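You operate a simulated robot arm through the tools that you are given. There is no shell and no other tool. Be economical: measure what you need, move in short steps, check, and stop when the job is done.

Carry out the task below with a simulated robot arm. There is one attempt and no reset: what you move stays moved.

TASK
Take the teal-banded handset and put it on top of the dome carton. Then take the dials carton and put it on the top of the black mat.
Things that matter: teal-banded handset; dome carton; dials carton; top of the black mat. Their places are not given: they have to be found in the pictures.

It is judged by the outcome, as a careful person would: the job done as asked, and still so three seconds after it is handed in. It fails if anything else is knocked over, pushed out of place, dropped, spilled or broken.

THE ROBOT
A 7-joint arm with a two-finger parallel gripper, fixed in place. Base frame: the origin is at the foot of the arm, x ahead of it, y to its left, z up; the work surface is at about z = 0.804. Lengths are in m, angles in rad, forces in N, time in s.
With the tool pointing down near the work surface it reaches from about 0.3 to 0.7 m from the base axis. Its first joint turns from -1.152 to 1.152 rad. Payload 1.57 kg.
Tool frame: the origin (TCP) lies between the finger pads and is the grasp point; the fingertips stand 0.03 m ahead of it; z points along the fingers, y is the line along which they close. The gripper opens to 0.11 m. The fingers are 0.024 m wide and 0.012 m thick; the gripper's body (0.048 by 0.112 m) begins 0.078 m behind the TCP.
Orientation is that of the tool frame in the base frame, as a unit quaternion [x, y, z, w]. With the fingers straight down and closing along the base's y, the tool's x points along the base's -x, its y along +y and its z along -z.

THE INTERFACE
- The arm moves only by the tool arm_command. Its argument "motion" is a list of rows, each a list of 3 entries, a list of its own where there are three numbers: the gripper command, from -1 (shut) to 1 (fully open), values between in proportion, then the shift along the tool's x, y, z in m, then the turn, a rotation vector about the tool's x, y, z in rad. In form: [[fingers, [x, y, z], [ax, ay, az]], ...]. A call has 1 to 12 rows; each row shifts and turns the commanded pose from where the row before left it, along the tool's axes as they then stand. A row lasts 0.2 s, in which the tool goes at most 0.05 m and 0.15 rad; a call with a longer step from one row to the next is refused whole, and so is a gripper value outside its range. A pose out of reach is approached as far as the arm can. The call stops where the force on the tool passes 40 N (or 10 N more than at its start, if that is more) or the arm is blocked; 0.2 s more then pass. The fingers move at their own pace (about 0.108 m/s each) and stop on an object; they squeeze with about 43 N. The grip force told is the motor's: it shows also when the fingers shut on nothing. Time passes only in rows, and 0.2 s behind the last, so rows that do not move let the fingers close. It gives the time, the measured TCP pose, the force on the tool (base axes), the opening and the grip force at its end, in the units of the frame above (readings bear some noise), and new pictures: "show" is both (left out), scene, wrist or none.
- Cameras (640 x 400 px; columns grow to the right, rows downward): "scene" is fixed at [0.1618, -0.3944, 1.3911]; the picture's right is [0.78, -0.63, 0.00], its down [-0.42, -0.52, -0.74] and it looks along [0.47, 0.58, -0.67] (base axes); focal length 337 px, centre (320, 200). "wrist" rides on the gripper at [-0.036, 0, -0.08] in the tool frame; the picture's right is [0.00, -1.00, 0.00], its down [0.97, 0.00, -0.24] and it looks along [0.24, 0.00, 0.97] (tool axes); focal length 218 px, centre (320, 200).
- point_at(camera, pixels): for up to 12 pixels [column, row] of the newest picture of that camera ("zoom" is the newest enlarged one), the place [x, y, z] in the base frame of the surface seen there, good to about 0.002 m. No time passes.
- close_up(camera, box): a new picture of the part [left, top, right, bottom] of that camera's present view, enlarged. No time passes.
- hand_in(): hands the job in; it is judged then, once.

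Work in short steps. Measure before you move; look again where a grasp or a placing could have gone wrong, and mend it. You have 80 turns and 120 pictures in all, the two below and enlarged ones among them. Open the gripper and draw the arm clear of the work before you hand the job in, unless the task says otherwise; then end with one line.

The tools are called by a JSON object that holds its "method" and its "body". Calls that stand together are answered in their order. arm_command: Moves the arm, as the interface text tells. Its arguments: {"type":"object","properties":{"motion":{"type":"array"},"show":{"type":"string","enum":["both","scene","wrist","none"]}},"required":["motion"]} The other tools are called the same way: point_at (camera, pixels) gives the place of the surface under pixels of a picture; close_up (camera, box) takes an enlarged picture of a part of a camera's view; hand_in () hands the job in.

At the start:

```text
t: 0.0
tcp_pos: [0.3499, -0.0102, 1.097]
orientation: [0.0, 1.0, -0.001, 0.0]
ft_force: [0.2, 0.8, 0.0]
finger_gap: 0.1099
grip_force: 0.0
```

scene: 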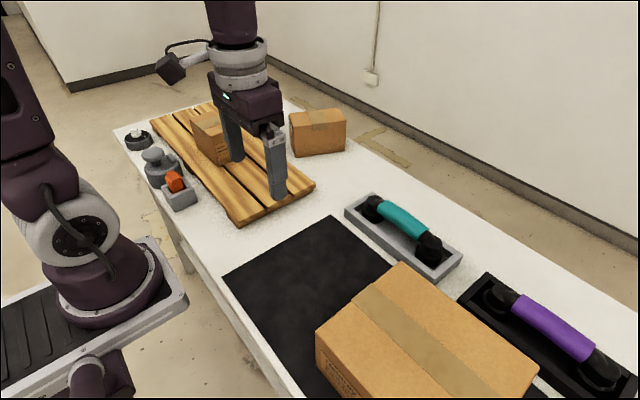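
wrist: 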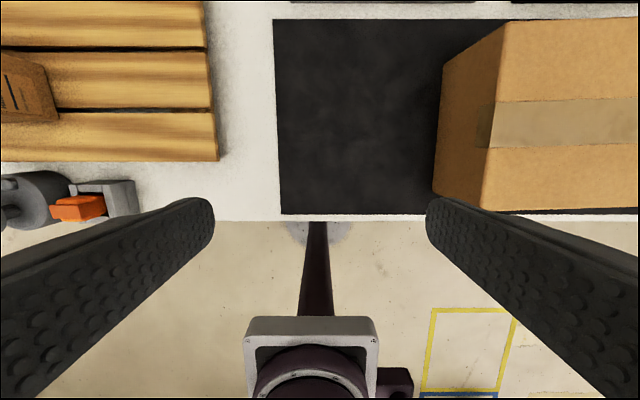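

I see three cartons: one on the wooden board, one behind it, and a big one on the mat. I'll enlarge them to read their labels.

{"method": "close_up", "body": {"camera": "scene", "box": [110, 80, 370, 240]}}

{"method": "close_up", "body": {"camera": "scene", "box": [300, 180, 640, 400]}}

{"method": "close_up", "body": {"camera": "wrist", "box": [0, 0, 240, 220]}}

```text
2.46 times, centred on (240, 160) of scene
```

zoom: 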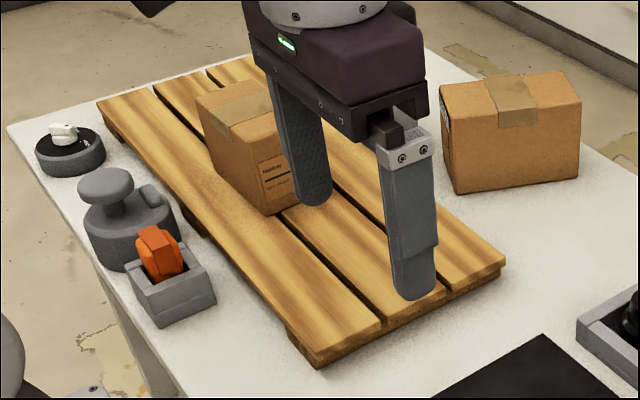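

```text
1.82 times, centred on (470, 290) of scene
```

zoom: 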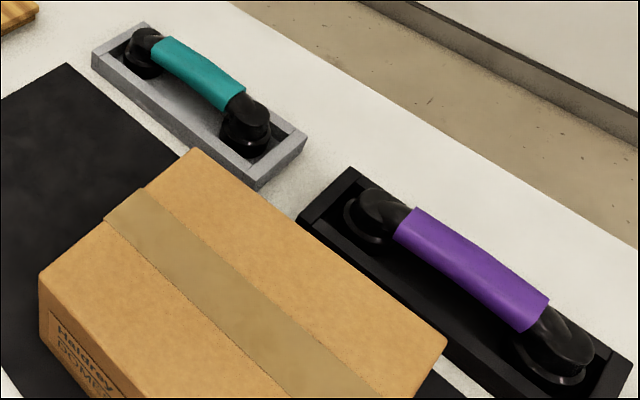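

```text
1.82 times, centred on (120, 110) of wrist
```

zoom: 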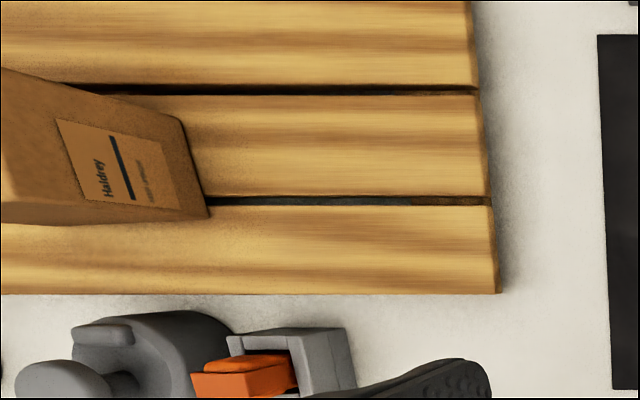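

The big carton on the mat looks like "Haldrey DOME…". I'll zoom further on the labels of the other cartons.

{"method": "close_up", "body": {"camera": "scene", "box": [300, 330, 380, 400]}}

{"method": "close_up", "body": {"camera": "scene", "box": [205, 135, 245, 170]}}

{"method": "close_up", "body": {"camera": "scene", "box": [280, 105, 350, 160]}}

{"method": "close_up", "body": {"camera": "wrist", "box": [0, 50, 64, 125]}}

{"method": "point_at", "body": {"camera": "scene", "pixels": [[402, 216], [380, 203], [425, 232], [345, 208], [376, 193], [461, 256], [437, 281], [399, 263], [317, 330], [536, 372], [333, 217], [224, 275]]}}

{"method": "point_at", "body": {"camera": "scene", "pixels": [[289, 113], [342, 108], [346, 121], [296, 125], [296, 156], [344, 150], [192, 117], [213, 112], [208, 133], [420, 310], [450, 320], [225, 165]]}}

```text
5.71 times, centred on (340, 365) of scene
```

zoom: 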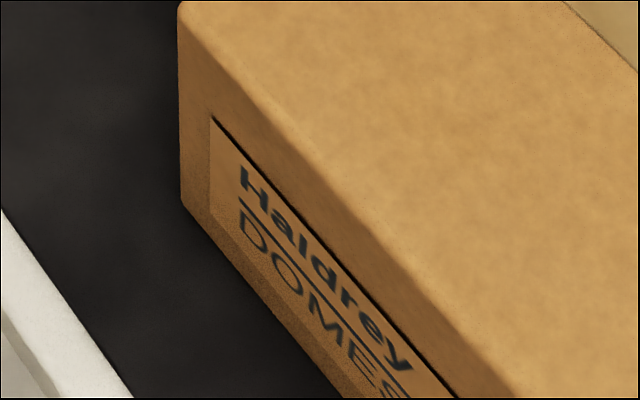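

```text
11.43 times, centred on (225, 152) of scene
```

zoom: 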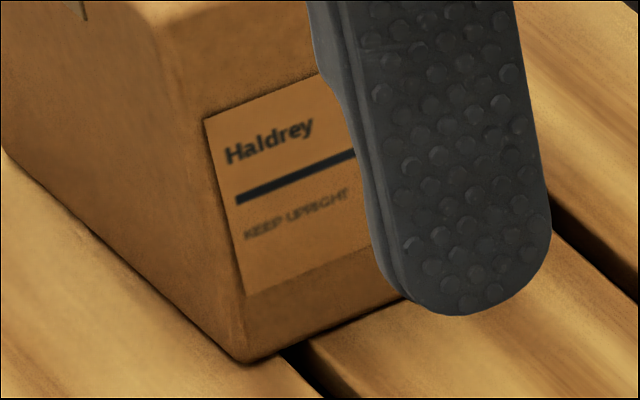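

```text
7.27 times, centred on (315, 132) of scene
```

zoom: 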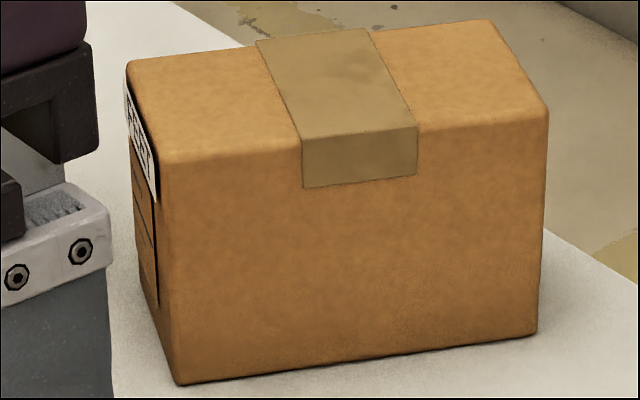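

```text
5.33 times, centred on (32, 88) of wrist
```

zoom: 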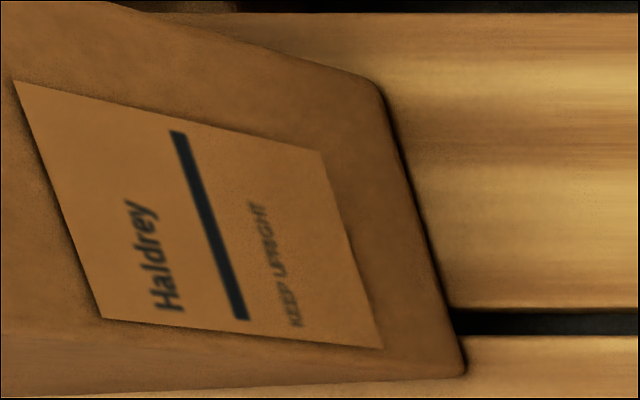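

```text
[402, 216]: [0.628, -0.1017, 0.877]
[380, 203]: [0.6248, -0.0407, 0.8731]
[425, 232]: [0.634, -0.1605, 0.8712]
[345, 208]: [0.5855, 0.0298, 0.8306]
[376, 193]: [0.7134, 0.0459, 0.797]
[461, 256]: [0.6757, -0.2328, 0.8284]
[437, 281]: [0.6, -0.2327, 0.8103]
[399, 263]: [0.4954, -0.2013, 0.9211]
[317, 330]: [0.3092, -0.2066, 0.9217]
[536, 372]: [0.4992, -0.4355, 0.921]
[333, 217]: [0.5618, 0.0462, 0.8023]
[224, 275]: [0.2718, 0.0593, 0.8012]
```

```text
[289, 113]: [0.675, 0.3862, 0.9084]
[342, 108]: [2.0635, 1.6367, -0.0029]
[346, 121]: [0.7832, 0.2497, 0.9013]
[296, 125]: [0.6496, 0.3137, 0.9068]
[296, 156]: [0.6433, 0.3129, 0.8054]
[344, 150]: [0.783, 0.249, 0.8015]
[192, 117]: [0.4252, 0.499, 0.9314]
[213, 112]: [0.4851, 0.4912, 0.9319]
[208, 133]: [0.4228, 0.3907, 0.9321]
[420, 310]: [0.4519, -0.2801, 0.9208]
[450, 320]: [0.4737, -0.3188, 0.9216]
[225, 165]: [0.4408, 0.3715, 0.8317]
```

The mat carton is the DOMES one. The contents labels of the other two cartons aren't readable from here, so I swing the wrist camera toward them, tilted forward.

{"method": "arm_command", "body": {"motion": [[1, [0, 0.049, 0], [0, -0.13, 0]], [1, [0, 0.049, 0], [0, -0.13, 0]], [1, [0, 0.049, 0], [0, -0.13, 0]], [1, [0, 0.049, 0], [0, -0.13, 0]], [1, [0, 0.049, 0], [0, -0.13, 0]], [1, [0, 0.049, 0], [0, -0.13, 0]], [1, [0, 0.03, 0], [0, -0.13, 0]]]}}

```text
t: 1.6
tcp_pos: [0.3483, 0.315, 1.0982]
orientation: [0.0, 0.898, 0.001, 0.441]
ft_force: [-0.2, -0.1, -0.1]
finger_gap: 0.11
grip_force: 0.0
```

scene: 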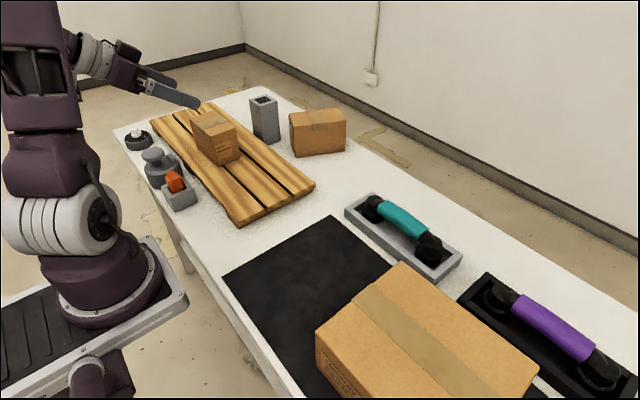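
wrist: 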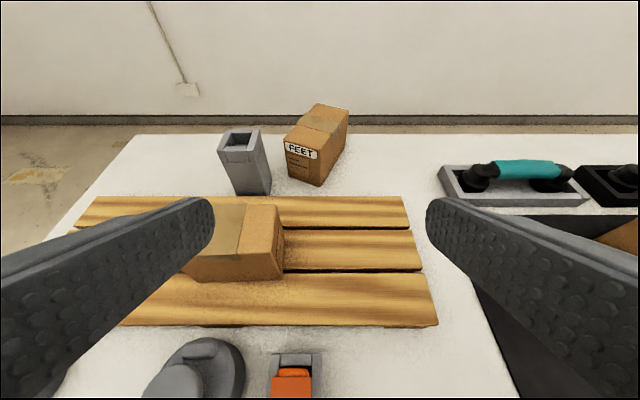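

{"method": "close_up", "body": {"camera": "wrist", "box": [270, 95, 360, 190]}}

{"method": "close_up", "body": {"camera": "scene", "box": [185, 105, 245, 170]}}

{"method": "point_at", "body": {"camera": "scene", "pixels": [[192, 117], [219, 110], [238, 126], [212, 134], [214, 162], [238, 152], [196, 150], [246, 180], [191, 126]]}}

```text
4.21 times, centred on (315, 142) of wrist
```

zoom: 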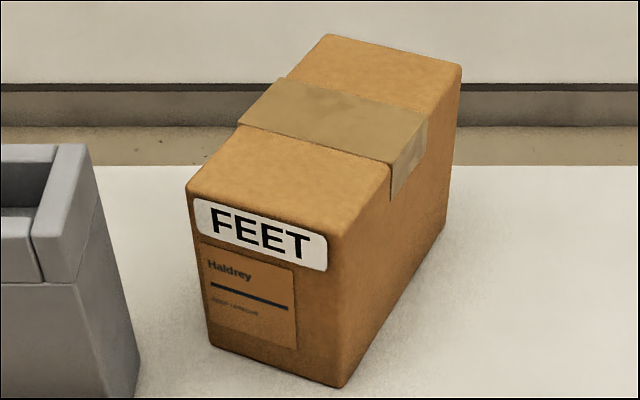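

```text
6.15 times, centred on (215, 138) of scene
```

zoom: 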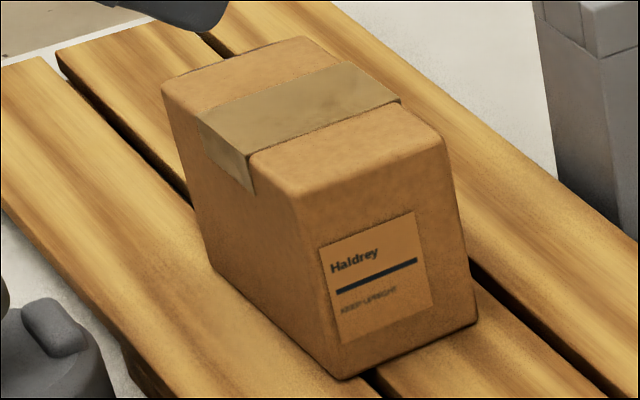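

```text
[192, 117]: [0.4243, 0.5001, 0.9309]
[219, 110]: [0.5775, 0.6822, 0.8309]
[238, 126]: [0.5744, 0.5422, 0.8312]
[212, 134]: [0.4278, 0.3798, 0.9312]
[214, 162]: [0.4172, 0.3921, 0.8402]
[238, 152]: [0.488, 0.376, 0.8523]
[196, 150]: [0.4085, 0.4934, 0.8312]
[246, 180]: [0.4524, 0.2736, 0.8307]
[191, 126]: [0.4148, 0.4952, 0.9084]
```

The back carton is FEET, so the board carton must be DIALS; I'll check that before placing it. Next I go back level over the teal handset at about (0.628,-0.10).

{"method": "arm_command", "body": {"motion": [[1, [0, -0.049, 0], [0, 0.13, 0]], [1, [0, -0.049, 0], [0, 0.13, 0]], [1, [0, -0.049, 0], [0, 0.13, 0]], [1, [0, -0.049, 0], [0, 0.13, 0]], [1, [0, -0.049, 0], [0, 0.13, 0]], [1, [0, -0.049, 0], [0, 0.13, 0]], [1, [0, -0.049, 0], [0, 0.13, 0]], [1, [-0.045, -0.02, 0], [0, 0, 0]], [1, [-0.045, -0.02, 0], [0, 0, 0]], [1, [-0.045, -0.02, 0], [0, 0, 0]], [1, [-0.045, -0.012, 0], [0, 0, 0]], [1, [-0.045, 0, 0], [0, 0, 0]]], "show": "none"}}

{"method": "arm_command", "body": {"motion": [[1, [-0.03, 0, 0], [0, 0, 0.15]], [1, [0, 0, 0], [0, 0, 0.15]], [1, [0, 0, 0], [0, 0, 0.15]], [1, [0, 0, 0], [0, 0, 0.15]], [1, [0, 0, 0], [0, 0, 0.15]], [1, [0, 0, 0], [0, 0, 0.15]], [1, [0, 0, 0], [0, 0, 0.15]], [1, [0, 0, 0], [0, 0, 0.15]], [1, [0, 0, 0], [0, 0, 0.15]], [1, [0, 0, 0], [0, 0, 0.15]], [1, [0, 0, 0], [0, 0, 0.0708]]]}}

```text
t: 4.2
tcp_pos: [0.5734, -0.104, 1.0941]
orientation: [0.0, 1.0, 0.0, -0.002]
ft_force: [0.1, 1.0, 0.2]
finger_gap: 0.1098
grip_force: 0.1
```

```text
t: 6.6
tcp_pos: [0.6041, -0.1004, 1.0979]
orientation: [0.707, 0.707, 0.0, 0.0]
ft_force: [0.4, 0.2, -0.6]
finger_gap: 0.1102
grip_force: 0.1
```

scene: 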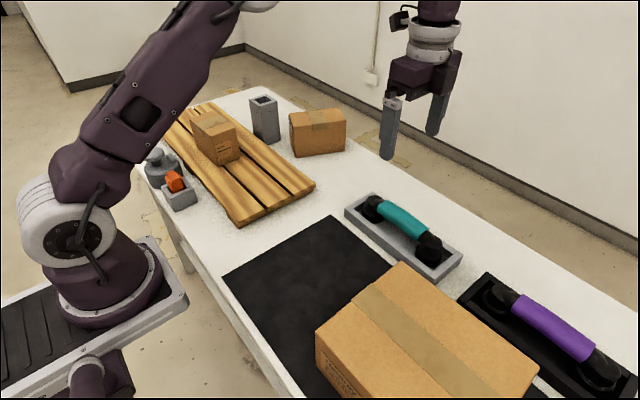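
wrist: 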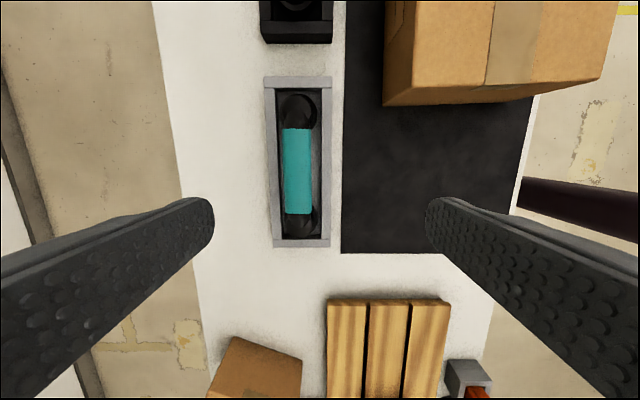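

{"method": "close_up", "body": {"camera": "wrist", "box": [240, 60, 360, 260]}}

{"method": "point_at", "body": {"camera": "wrist", "pixels": [[283, 140], [311, 140], [297, 130], [297, 210], [297, 170], [284, 205], [312, 205], [267, 80], [330, 80], [275, 244], [329, 244], [298, 97]]}}

{"method": "point_at", "body": {"camera": "wrist", "pixels": [[276, 160], [326, 170], [280, 180], [285, 170], [290, 170], [305, 170], [309, 170], [317, 170], [384, 105], [600, 80], [300, 228], [298, 115]]}}

```text
2.00 times, centred on (300, 160) of wrist
```

zoom: 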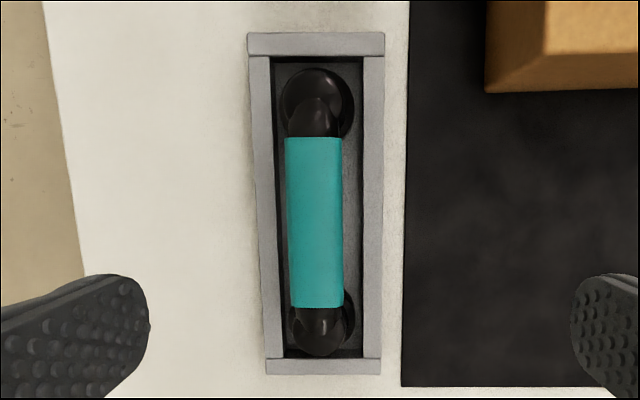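

```text
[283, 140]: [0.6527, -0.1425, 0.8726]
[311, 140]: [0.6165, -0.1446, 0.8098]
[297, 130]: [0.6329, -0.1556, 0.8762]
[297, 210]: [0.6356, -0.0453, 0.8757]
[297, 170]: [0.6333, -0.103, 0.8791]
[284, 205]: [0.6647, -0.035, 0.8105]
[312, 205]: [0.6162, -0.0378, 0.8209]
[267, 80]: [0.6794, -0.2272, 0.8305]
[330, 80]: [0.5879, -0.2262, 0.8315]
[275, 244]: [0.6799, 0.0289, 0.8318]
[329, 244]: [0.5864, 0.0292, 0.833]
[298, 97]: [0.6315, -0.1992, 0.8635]
```

```text
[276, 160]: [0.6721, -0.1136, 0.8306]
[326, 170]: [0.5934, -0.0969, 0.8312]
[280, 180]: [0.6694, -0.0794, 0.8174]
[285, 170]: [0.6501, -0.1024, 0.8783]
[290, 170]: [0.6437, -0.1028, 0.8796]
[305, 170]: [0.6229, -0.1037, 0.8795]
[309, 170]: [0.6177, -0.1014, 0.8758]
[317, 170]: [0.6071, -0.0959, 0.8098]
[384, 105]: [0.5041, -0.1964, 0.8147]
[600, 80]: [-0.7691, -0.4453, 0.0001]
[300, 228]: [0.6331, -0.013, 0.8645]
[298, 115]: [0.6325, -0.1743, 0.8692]
```

The handset bar lies along y, centred at (0.634,-0.101), top z 0.879 and 0.033 wide, with the tray rim at 0.831. I descend to TCP z≈0.867, which keeps the tips above the rim, and then close.

{"method": "arm_command", "body": {"motion": [[1, [0, 0.03, 0], [0, 0, 0]], [1, [0, 0, 0.045], [0, 0, 0]], [1, [0, 0, 0.045], [0, 0, 0]], [1, [0, 0, 0.045], [0, 0, 0]], [1, [0, 0, 0.045], [0, 0, 0]], [1, [0, 0, 0.03], [0, 0, 0]], [1, [0, 0, 0.011], [0, 0, 0]], [1, [0, 0, 0.01], [0, 0, 0]], [1, [0, 0, 0], [0, 0, 0]]]}}

```text
t: 8.6
tcp_pos: [0.6327, -0.1015, 0.8681]
orientation: [0.707, 0.707, -0.001, 0.0]
ft_force: [0.0, 0.5, -0.3]
finger_gap: 0.1101
grip_force: 0.0
```

scene: 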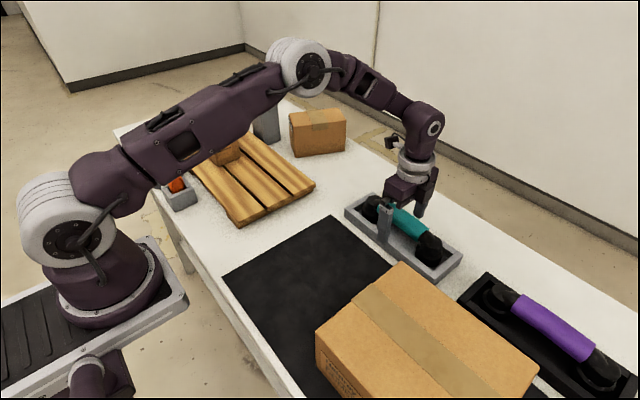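
wrist: 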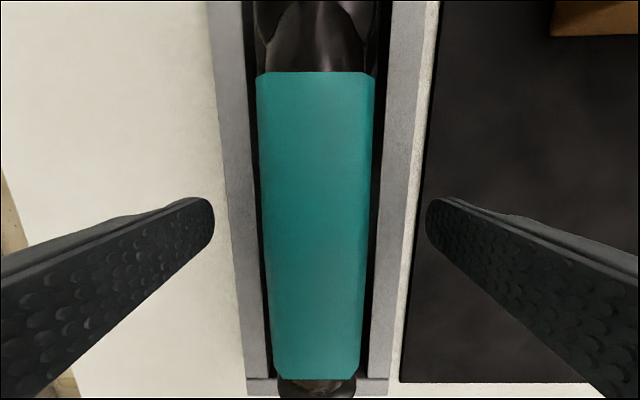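

The fingers straddle the handset and sit above the rim. I close them and lift a little.

{"method": "arm_command", "body": {"motion": [[-1, [0, 0, 0], [0, 0, 0]], [-1, [0, 0, 0], [0, 0, 0]], [-1, [0, 0, 0], [0, 0, 0]], [-1, [0, 0, 0], [0, 0, 0]], [-1, [0, 0, -0.01], [0, 0, 0]], [-1, [0, 0, -0.02], [0, 0, 0]], [-1, [0, 0, -0.04], [0, 0, 0]], [-1, [0, 0, -0.04], [0, 0, 0]]]}}

```text
t: 10.4
tcp_pos: [0.6346, -0.1003, 0.9756]
orientation: [0.708, 0.707, 0.0, 0.0]
ft_force: [-0.1, -0.2, -1.6]
finger_gap: 0.0359
grip_force: 42.5
```

scene: 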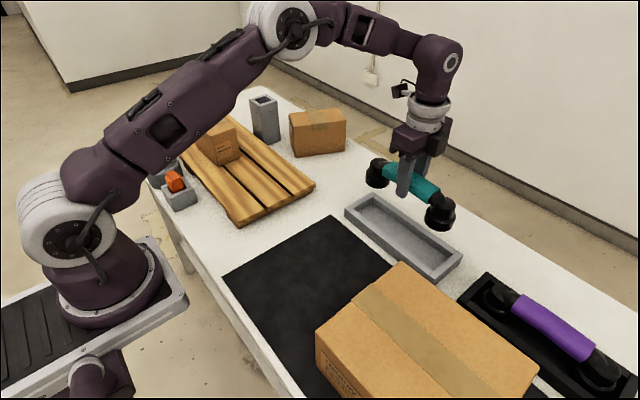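
wrist: 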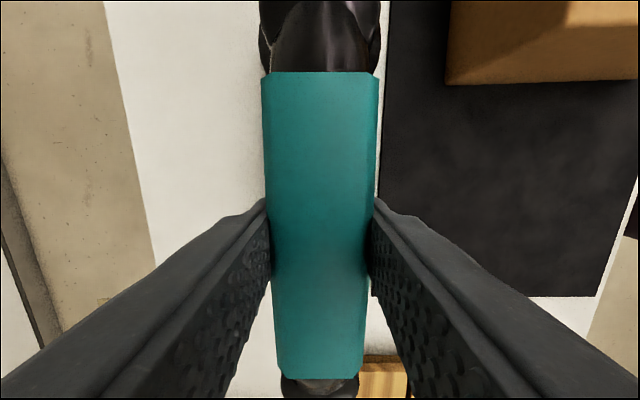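

The handset is held level. I raise it and carry it over the dome carton's top, whose centre is about (0.402,-0.319) at z 0.921.

{"method": "arm_command", "body": {"motion": [[-1, [0, 0, -0.04], [0, 0, 0]], [-1, [0, 0, -0.03], [0, 0, 0]], [-1, [-0.0311, -0.0332, 0], [0, 0, 0]], [-1, [-0.0311, -0.0332, 0], [0, 0, 0]], [-1, [-0.0311, -0.0332, 0], [0, 0, 0]], [-1, [-0.0311, -0.0332, 0], [0, 0, 0]], [-1, [-0.0311, -0.0332, 0], [0, 0, 0]], [-1, [-0.0311, -0.0332, 0], [0, 0, 0]], [-1, [-0.0311, -0.0332, 0], [0, 0, 0]], [-1, [0, 0, 0], [0, 0, 0]]]}}

```text
t: 12.6
tcp_pos: [0.4002, -0.3182, 1.0465]
orientation: [0.707, 0.708, 0.0, -0.001]
ft_force: [-0.1, 0.3, -2.2]
finger_gap: 0.0357
grip_force: 42.7
```

scene: 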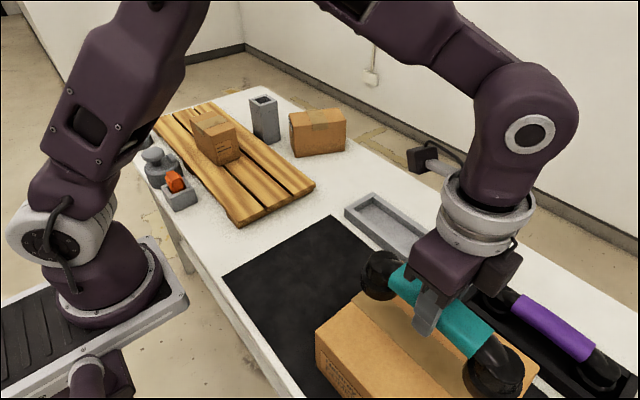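
wrist: 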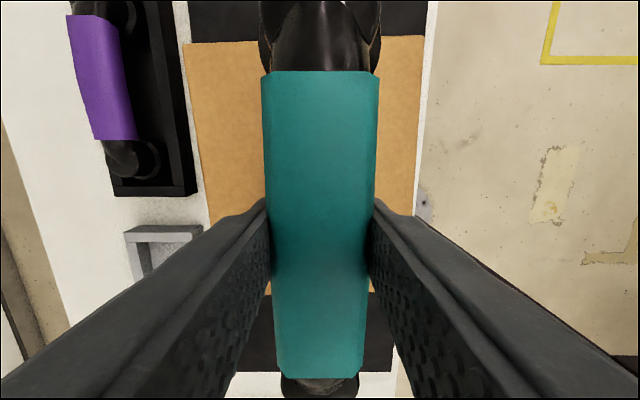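

I check the carton's top edges with the wrist camera before lowering.

{"method": "point_at", "body": {"camera": "wrist", "pixels": [[188, 46], [421, 40], [208, 210], [412, 205], [200, 130], [414, 150], [262, 290], [380, 288]]}}

{"method": "point_at", "body": {"camera": "scene", "pixels": [[352, 305], [325, 325], [535, 371], [380, 290], [485, 330]]}}

```text
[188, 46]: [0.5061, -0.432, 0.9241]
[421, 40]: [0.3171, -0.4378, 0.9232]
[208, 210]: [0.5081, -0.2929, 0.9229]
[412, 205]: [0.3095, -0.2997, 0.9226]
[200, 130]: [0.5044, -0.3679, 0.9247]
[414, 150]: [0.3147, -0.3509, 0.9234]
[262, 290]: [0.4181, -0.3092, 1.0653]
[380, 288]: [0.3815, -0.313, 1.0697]
```

```text
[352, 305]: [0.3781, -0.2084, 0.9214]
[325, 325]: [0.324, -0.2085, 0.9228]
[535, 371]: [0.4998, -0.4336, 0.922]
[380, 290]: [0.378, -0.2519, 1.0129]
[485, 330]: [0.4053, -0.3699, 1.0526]
```

Carton centre is about (0.41,-0.320). I nudge x by +0.008 and lower to near contact.

{"method": "arm_command", "body": {"motion": [[-1, [-0.003, 0.008, 0.02], [0, 0, 0]], [-1, [0, 0, 0.02], [0, 0, 0]], [-1, [0, 0, 0.015], [0, 0, 0]], [-1, [0, 0, 0.006], [0, 0, 0]], [-1, [0, 0, 0], [0, 0, 0]]]}}

```text
t: 13.8
tcp_pos: [0.4087, -0.3202, 0.9839]
orientation: [0.707, 0.707, 0.0, 0.0]
ft_force: [-0.2, 0.3, -2.0]
finger_gap: 0.0357
grip_force: 42.7
```

scene: 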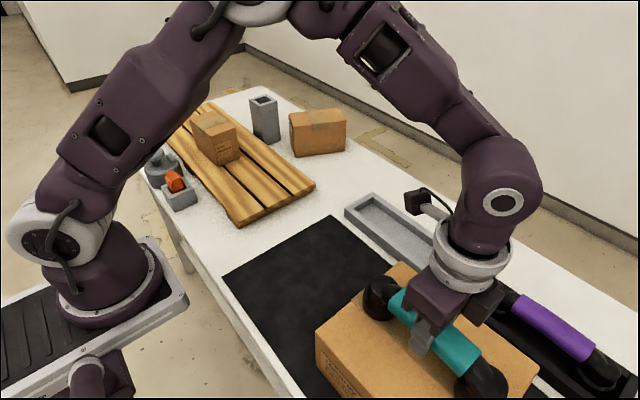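
wrist: 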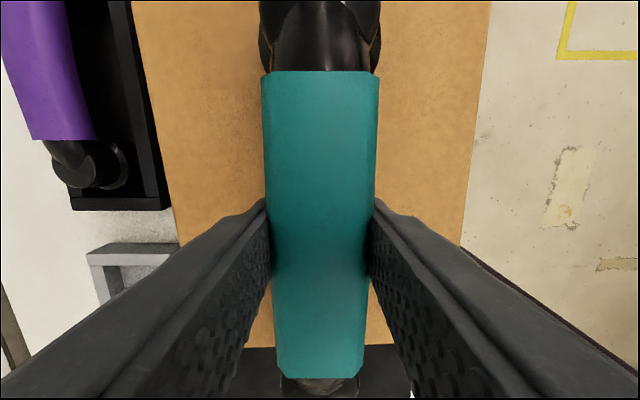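

No contact yet. I go on in 1 mm steps and watch the force.

{"method": "arm_command", "body": {"motion": [[-1, [0, 0, 0.001], [0, 0, 0]], [-1, [0, 0, 0.001], [0, 0, 0]], [-1, [0, 0, 0.001], [0, 0, 0]], [-1, [0, 0, 0], [0, 0, 0]]], "show": "none"}}

{"method": "close_up", "body": {"camera": "scene", "box": [340, 250, 540, 400]}}

```text
t: 14.8
tcp_pos: [0.4104, -0.3208, 0.9826]
orientation: [0.707, 0.707, 0.0, 0.001]
ft_force: [1.9, -1.1, 12.4]
finger_gap: 0.0357
grip_force: 43.1
```

```text
2.67 times, centred on (440, 325) of scene
```

zoom: 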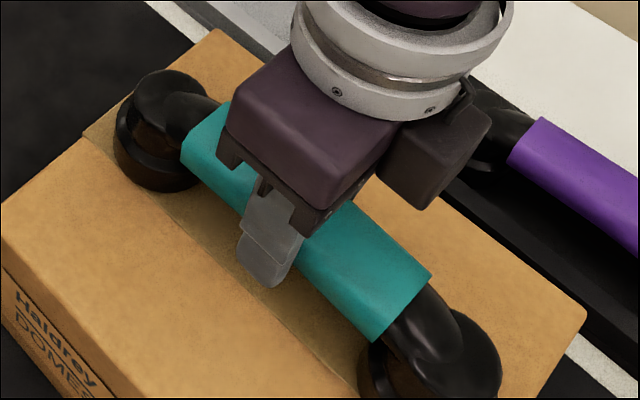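

Contact is clear at 12 N up and the handset is seated. I open and rise.

{"method": "arm_command", "body": {"motion": [[-1, [0, 0, -0.001], [0, 0, 0]], [-0.2, [0, 0, 0], [0, 0, 0]], [0.5, [0, 0, 0], [0, 0, 0]], [0.5, [0, 0, 0], [0, 0, 0]], [0.5, [0, 0, -0.03], [0, 0, 0]], [0.5, [0, 0, -0.045], [0, 0, 0]], [0.5, [0, 0, -0.045], [0, 0, 0]]]}}

```text
t: 16.4
tcp_pos: [0.4098, -0.3207, 1.1017]
orientation: [0.708, 0.707, 0.0, 0.001]
ft_force: [0.4, -0.3, 0.2]
finger_gap: 0.0824
grip_force: 0.0
```

scene: 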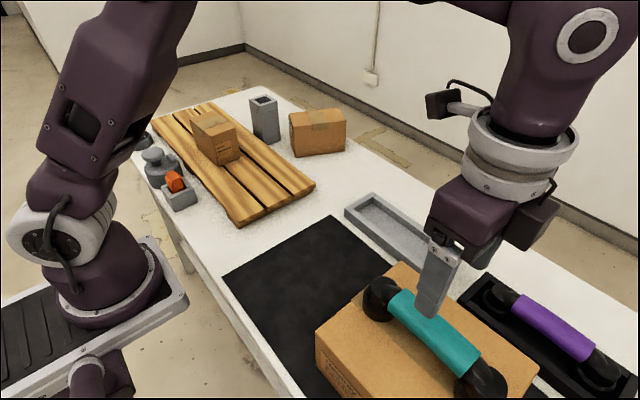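
wrist: 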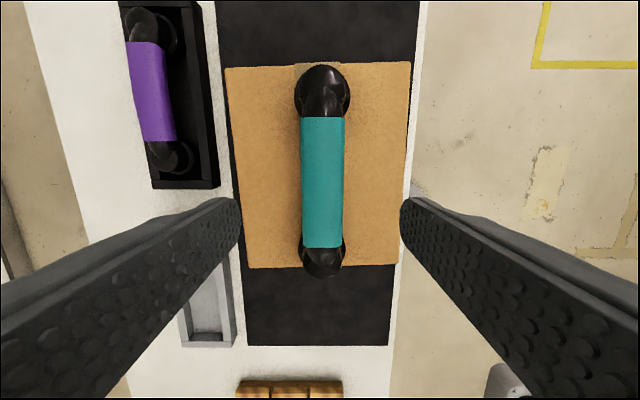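

The handset sits well centred on the dome carton. Now I swing over to the board carton at about (0.45,0.44), staying high.

{"method": "arm_command", "body": {"motion": [[1, [0.045, 0, -0.02], [0, 0, 0]], [1, [0.049, 0, 0], [0, 0, 0]], [1, [0.049, 0, 0], [0, 0, 0]], [1, [0.049, 0, 0], [0, 0, 0]], [1, [0.049, 0, 0], [0, 0, 0]], [1, [0.049, 0, 0], [0, 0, 0]], [1, [0.049, 0, 0], [0, 0, 0]], [1, [0.049, 0, 0], [0, 0, 0]], [1, [0.049, 0, 0], [0, 0, 0]], [1, [0.049, 0, 0], [0, 0, 0]], [1, [0.049, 0, 0], [0, 0, 0]], [1, [0.049, 0, 0], [0, 0, 0]]], "show": "none"}}

{"method": "arm_command", "body": {"motion": [[1, [0.04, 0.01, 0], [0, 0, 0]], [1, [0.045, 0.01, 0], [0, 0, 0]], [1, [0.045, 0.01, 0], [0, 0, 0]], [1, [0.04, 0.01, 0], [0, 0, 0]], [1, [0, 0, 0], [0, 0, 0]]]}}

```text
t: 19.0
tcp_pos: [0.4061, 0.2626, 1.1251]
orientation: [0.708, 0.706, 0.0, 0.0]
ft_force: [-0.7, 0.5, -1.4]
finger_gap: 0.11
grip_force: 0.1
```

```text
t: 20.2
tcp_pos: [0.4388, 0.4179, 1.121]
orientation: [0.707, 0.707, -0.001, 0.001]
ft_force: [-0.2, 0.5, 0.2]
finger_gap: 0.1099
grip_force: 0.2
out of reach, approached as far as the arm can: row 4
```

scene: 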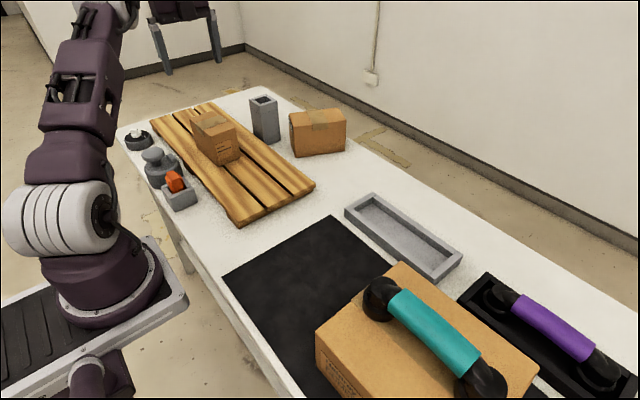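
wrist: 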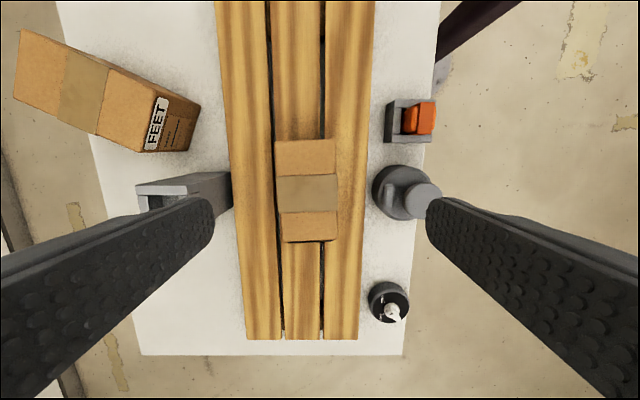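

{"method": "point_at", "body": {"camera": "wrist", "pixels": [[278, 143], [334, 140], [337, 238], [283, 241], [307, 190], [280, 190], [335, 190], [307, 145], [307, 236], [225, 180], [195, 198], [380, 190]]}}

{"method": "close_up", "body": {"camera": "wrist", "box": [220, 110, 400, 260]}}

```text
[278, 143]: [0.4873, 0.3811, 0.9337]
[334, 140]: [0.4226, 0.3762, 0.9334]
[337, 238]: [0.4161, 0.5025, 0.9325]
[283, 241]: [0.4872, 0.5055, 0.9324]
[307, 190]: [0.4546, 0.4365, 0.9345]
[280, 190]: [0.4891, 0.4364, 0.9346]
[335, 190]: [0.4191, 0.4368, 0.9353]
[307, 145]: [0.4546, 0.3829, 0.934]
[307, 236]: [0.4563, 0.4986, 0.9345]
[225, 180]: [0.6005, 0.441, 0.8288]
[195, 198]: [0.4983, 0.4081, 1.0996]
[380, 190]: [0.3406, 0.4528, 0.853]
```

```text
2.67 times, centred on (310, 185) of wrist
```

zoom: 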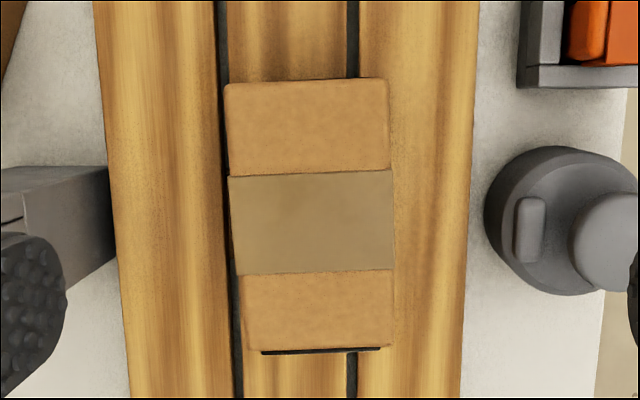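

The board carton spans x 0.417–0.489 and y 0.378–0.506, top at 0.934. I descend part way and re-read the pose, since the last row hit the reach limit.

{"method": "arm_command", "body": {"motion": [[1, [0, 0, 0.04], [0, 0, 0]], [1, [0, 0, 0.04], [0, 0, 0]], [1, [0, 0, 0.04], [0, 0, 0]], [1, [0, 0, 0], [0, 0, 0]]], "show": "wrist"}}

```text
t: 21.2
tcp_pos: [0.4416, 0.4187, 1.001]
orientation: [0.707, 0.707, 0.0, 0.0]
ft_force: [1.2, 0.6, -0.2]
finger_gap: 0.1098
grip_force: 0.0
```

wrist: 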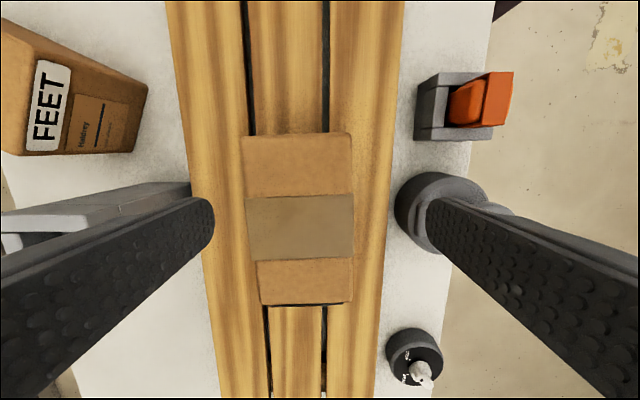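

I align by +0.012 in x, +0.021 in y and a small yaw, then go down to grasp height.

{"method": "arm_command", "body": {"motion": [[1, [0.021, 0.012, 0], [0, 0, -0.04]], [1, [0, 0, 0.035], [0, 0, 0]], [1, [0, 0, 0.035], [0, 0, 0]], [1, [0, 0, 0.03], [0, 0, 0]], [1, [0, 0, 0.008], [0, 0, 0]], [1, [0, 0, 0], [0, 0, 0]]]}}

```text
t: 22.6
tcp_pos: [0.4532, 0.441, 0.8923]
orientation: [0.693, 0.721, 0.0, 0.001]
ft_force: [0.3, 0.1, -0.4]
finger_gap: 0.1099
grip_force: 0.0
```

scene: 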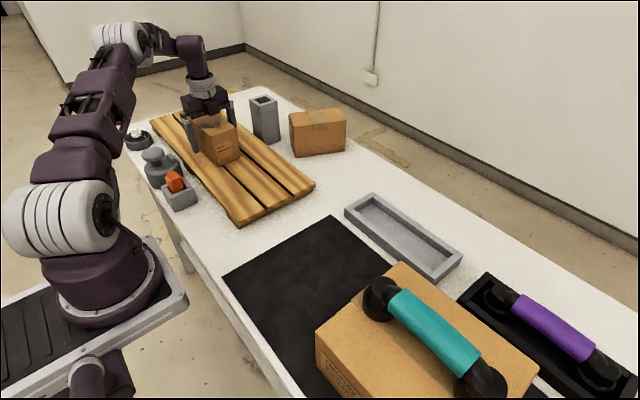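
wrist: 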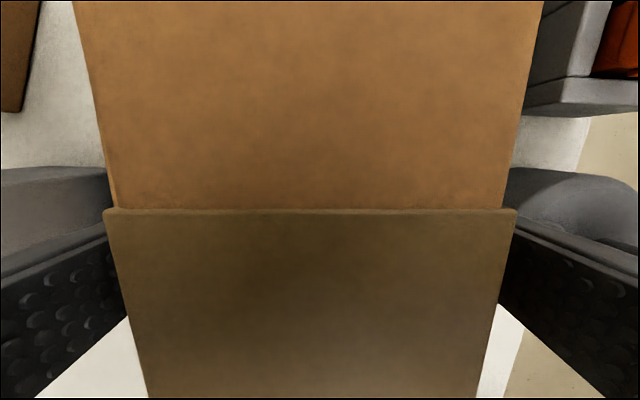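

The fingers straddle the carton. I close and lift 0.12 m.

{"method": "arm_command", "body": {"motion": [[-1, [0, 0, 0], [0, 0, 0]], [-1, [0, 0, 0], [0, 0, 0]], [-1, [0, 0, 0], [0, 0, 0]], [-1, [0, 0, -0.01], [0, 0, 0]], [-1, [0, 0, -0.03], [0, 0, 0]], [-1, [0, 0, -0.04], [0, 0, 0]], [-1, [0, 0, -0.03], [0, 0, 0]], [-1, [-0.04, 0, 0], [0, 0, 0]], [-1, [-0.045, 0, 0], [0, 0, 0]], [-1, [-0.045, 0, 0], [0, 0, 0]]]}}

```text
t: 24.8
tcp_pos: [0.4558, 0.3089, 1.005]
orientation: [0.693, 0.721, 0.001, 0.0]
ft_force: [0.1, 0.3, -1.8]
finger_gap: 0.0748
grip_force: 43.5
```

scene: 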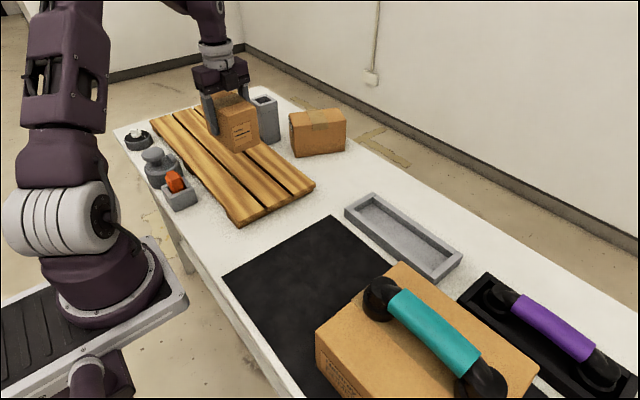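
wrist: 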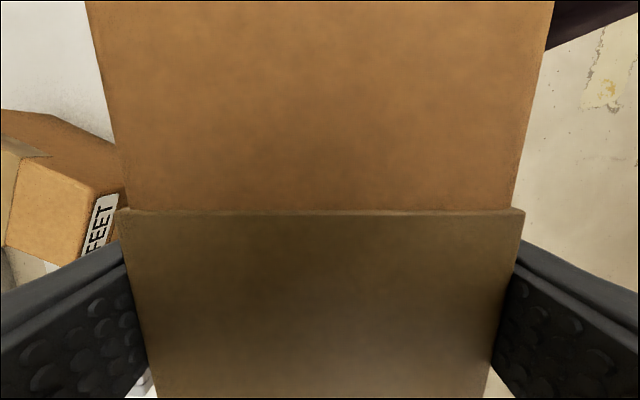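

The carton is held. I carry it over the free part of the mat, centred about (0.415,-0.065), then turn it 90° to show the hidden face to the scene camera.

{"method": "arm_command", "body": {"motion": [[-1, [-0.047, 0, 0], [0, 0, 0]], [-1, [-0.047, 0, 0], [0, 0, 0]], [-1, [-0.047, 0, 0], [0, 0, 0]], [-1, [-0.047, 0, 0], [0, 0, 0]], [-1, [-0.047, -0.01, 0], [0, 0, 0]], [-1, [-0.047, -0.015, 0], [0, 0, 0]], [-1, [-0.047, -0.015, 0], [0, 0, 0]], [-1, [-0.045, -0.015, 0], [0, 0, 0]], [-1, [0, 0, 0], [0, 0, -0.15]], [-1, [0, 0, 0], [0, 0, -0.15]], [-1, [0, 0, 0], [0, 0, -0.15]], [-1, [0, 0, 0], [0, 0, -0.15]]], "show": "none"}}

{"method": "arm_command", "body": {"motion": [[-1, [0, 0, 0], [0, 0, -0.15]], [-1, [0, 0, 0], [0, 0, -0.15]], [-1, [0, 0, 0], [0, 0, -0.15]], [-1, [0, 0, 0], [0, 0, -0.15]], [-1, [0, 0, 0], [0, 0, -0.15]], [-1, [0, 0, 0], [0, 0, -0.15]], [-1, [0, 0, 0], [0, 0, -0.03]], [-1, [0, 0, 0], [0, 0, 0]]]}}

```text
t: 27.4
tcp_pos: [0.4175, -0.0646, 1.0014]
orientation: [0.448, 0.894, 0.0, 0.0]
ft_force: [-0.6, -0.1, -3.1]
finger_gap: 0.075
grip_force: 42.9
```

```text
t: 29.2
tcp_pos: [0.418, -0.0652, 1.0018]
orientation: [0.0, 1.0, 0.0, 0.0]
ft_force: [0.5, 0.0, -2.0]
finger_gap: 0.0748
grip_force: 43.0
```

scene: 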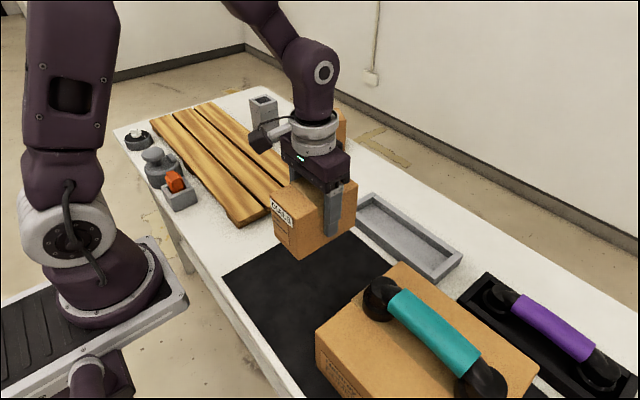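
wrist: 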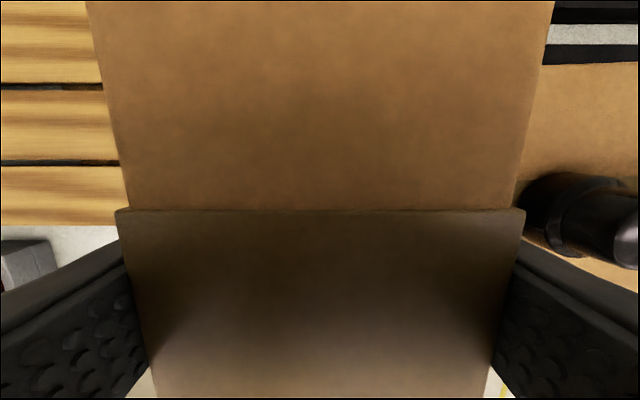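

I check the label and lower to just above the mat.

{"method": "close_up", "body": {"camera": "scene", "box": [260, 170, 360, 260]}}

{"method": "arm_command", "body": {"motion": [[-1, [0, 0, 0.04], [0, 0, 0]], [-1, [0, 0, 0.04], [0, 0, 0]], [-1, [0, 0, 0.03], [0, 0, 0]], [-1, [0, 0, 0.015], [0, 0, 0]], [-1, [0, 0, 0.005], [0, 0, 0]], [-1, [0, 0, 0], [0, 0, 0]]], "show": "scene"}}

```text
4.44 times, centred on (310, 215) of scene
```

zoom: 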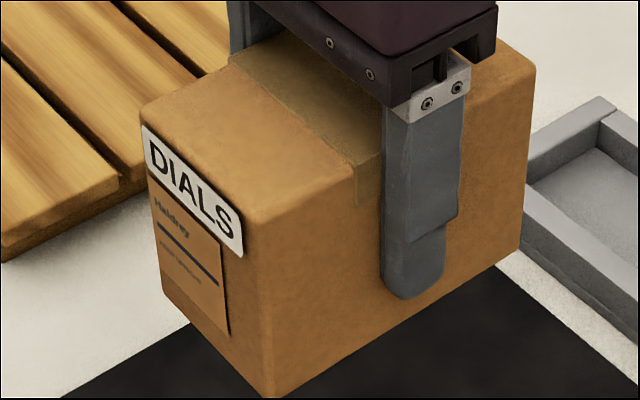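

```text
t: 30.6
tcp_pos: [0.4193, -0.0661, 0.8733]
orientation: [0.0, 1.0, 0.0, 0.0]
ft_force: [0.0, 0.1, -2.6]
finger_gap: 0.0752
grip_force: 43.3
```

scene: 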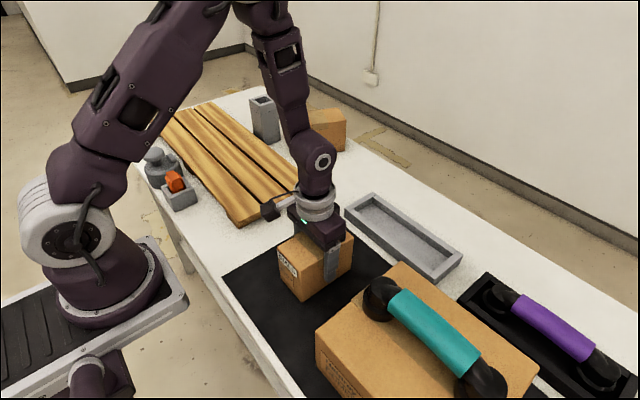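

The label reads DIALS. I lower in small steps to contact.

{"method": "arm_command", "body": {"motion": [[-1, [0, 0, 0.002], [0, 0, 0]], [-1, [0, 0, 0.002], [0, 0, 0]], [-1, [0, 0, 0.001], [0, 0, 0]], [-1, [0, 0, 0], [0, 0, 0]]], "show": "none"}}

```text
t: 31.6
tcp_pos: [0.4189, -0.0652, 0.868]
orientation: [0.0, 1.0, 0.0, -0.001]
ft_force: [0.3, 0.2, -2.9]
finger_gap: 0.0747
grip_force: 43.3
```

{"method": "arm_command", "body": {"motion": [[-1, [0, 0, 0.001], [0, 0, 0]], [-1, [0, 0, 0.001], [0, 0, 0]], [-1, [0, 0, 0], [0, 0, 0]]], "show": "none"}}

```text
t: 32.4
tcp_pos: [0.4188, -0.0645, 0.8653]
orientation: [0.0, 1.0, 0.0, -0.001]
ft_force: [-0.8, -0.3, -3.3]
finger_gap: 0.075
grip_force: 43.6
```

{"method": "arm_command", "body": {"motion": [[-1, [0, 0, 0.001], [0, 0, 0]], [-1, [0, 0, 0.001], [0, 0, 0]], [-1, [0, 0, 0], [0, 0, 0]]], "show": "none"}}

{"method": "close_up", "body": {"camera": "scene", "box": [260, 210, 370, 310]}}

```text
t: 33.2
tcp_pos: [0.4178, -0.0642, 0.8643]
orientation: [0.0, 1.0, 0.0, 0.0]
ft_force: [0.6, 1.0, -3.1]
finger_gap: 0.0751
grip_force: 42.7
```

```text
4.00 times, centred on (315, 260) of scene
```

zoom: 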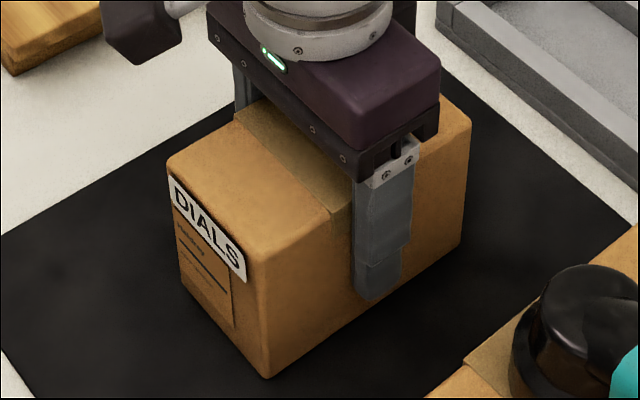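

Nearly there, with no contact yet. I take a few more 1 mm steps.

{"method": "arm_command", "body": {"motion": [[-1, [0, 0, 0.001], [0, 0, 0]], [-1, [0, 0, 0.001], [0, 0, 0]], [-1, [0, 0, 0], [0, 0, 0]]], "show": "none"}}

```text
t: 34.0
tcp_pos: [0.4195, -0.0662, 0.8634]
orientation: [0.0, 1.0, 0.0, 0.0]
ft_force: [-0.8, 3.6, 5.3]
finger_gap: 0.0746
grip_force: 43.4
```

Contact is made. I release and rise.

{"method": "arm_command", "body": {"motion": [[0.6, [0, 0, 0], [0, 0, 0]], [1, [0, 0, 0], [0, 0, 0]], [1, [0, 0, 0], [0, 0, 0]], [1, [0, 0, -0.03], [0, 0, 0]], [1, [0, 0, -0.045], [0, 0, 0]], [1, [0, 0, -0.045], [0, 0, 0]], [1, [0, 0, -0.045], [0, 0, 0]], [1, [0, 0, -0.045], [0, 0, 0]], [1, [0.03, 0.03, 0], [0, 0, 0]], [1, [0, 0.04, 0], [0, 0, 0]]]}}

```text
t: 36.2
tcp_pos: [0.3866, 0.0044, 1.0715]
orientation: [0.001, 1.0, 0.0, 0.0]
ft_force: [-0.8, -0.6, 0.6]
finger_gap: 0.1101
grip_force: 0.1
```

scene: 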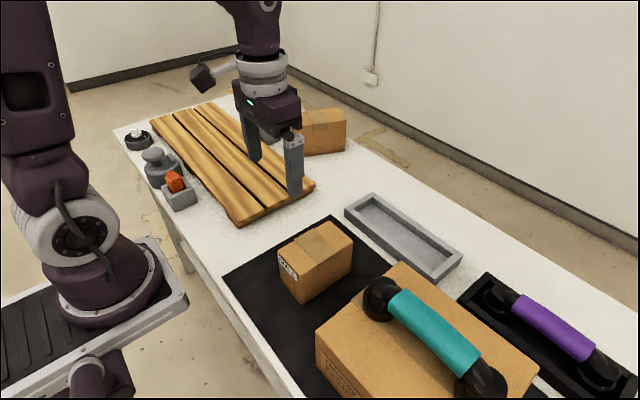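
wrist: 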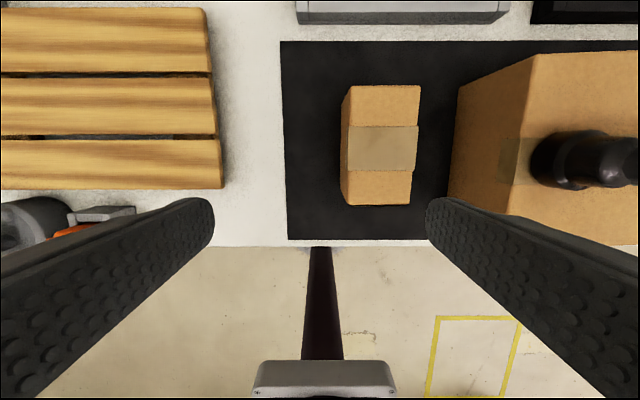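

Both items are in place, nothing else looks disturbed, and the arm is clear, so I hand in.

{"method": "hand_in", "body": {}}

```text
The job is handed in.
```

The teal-banded handset is on top of the dome carton and the dials carton is on the black mat. I opened the gripper, drew the arm clear and handed the job in.
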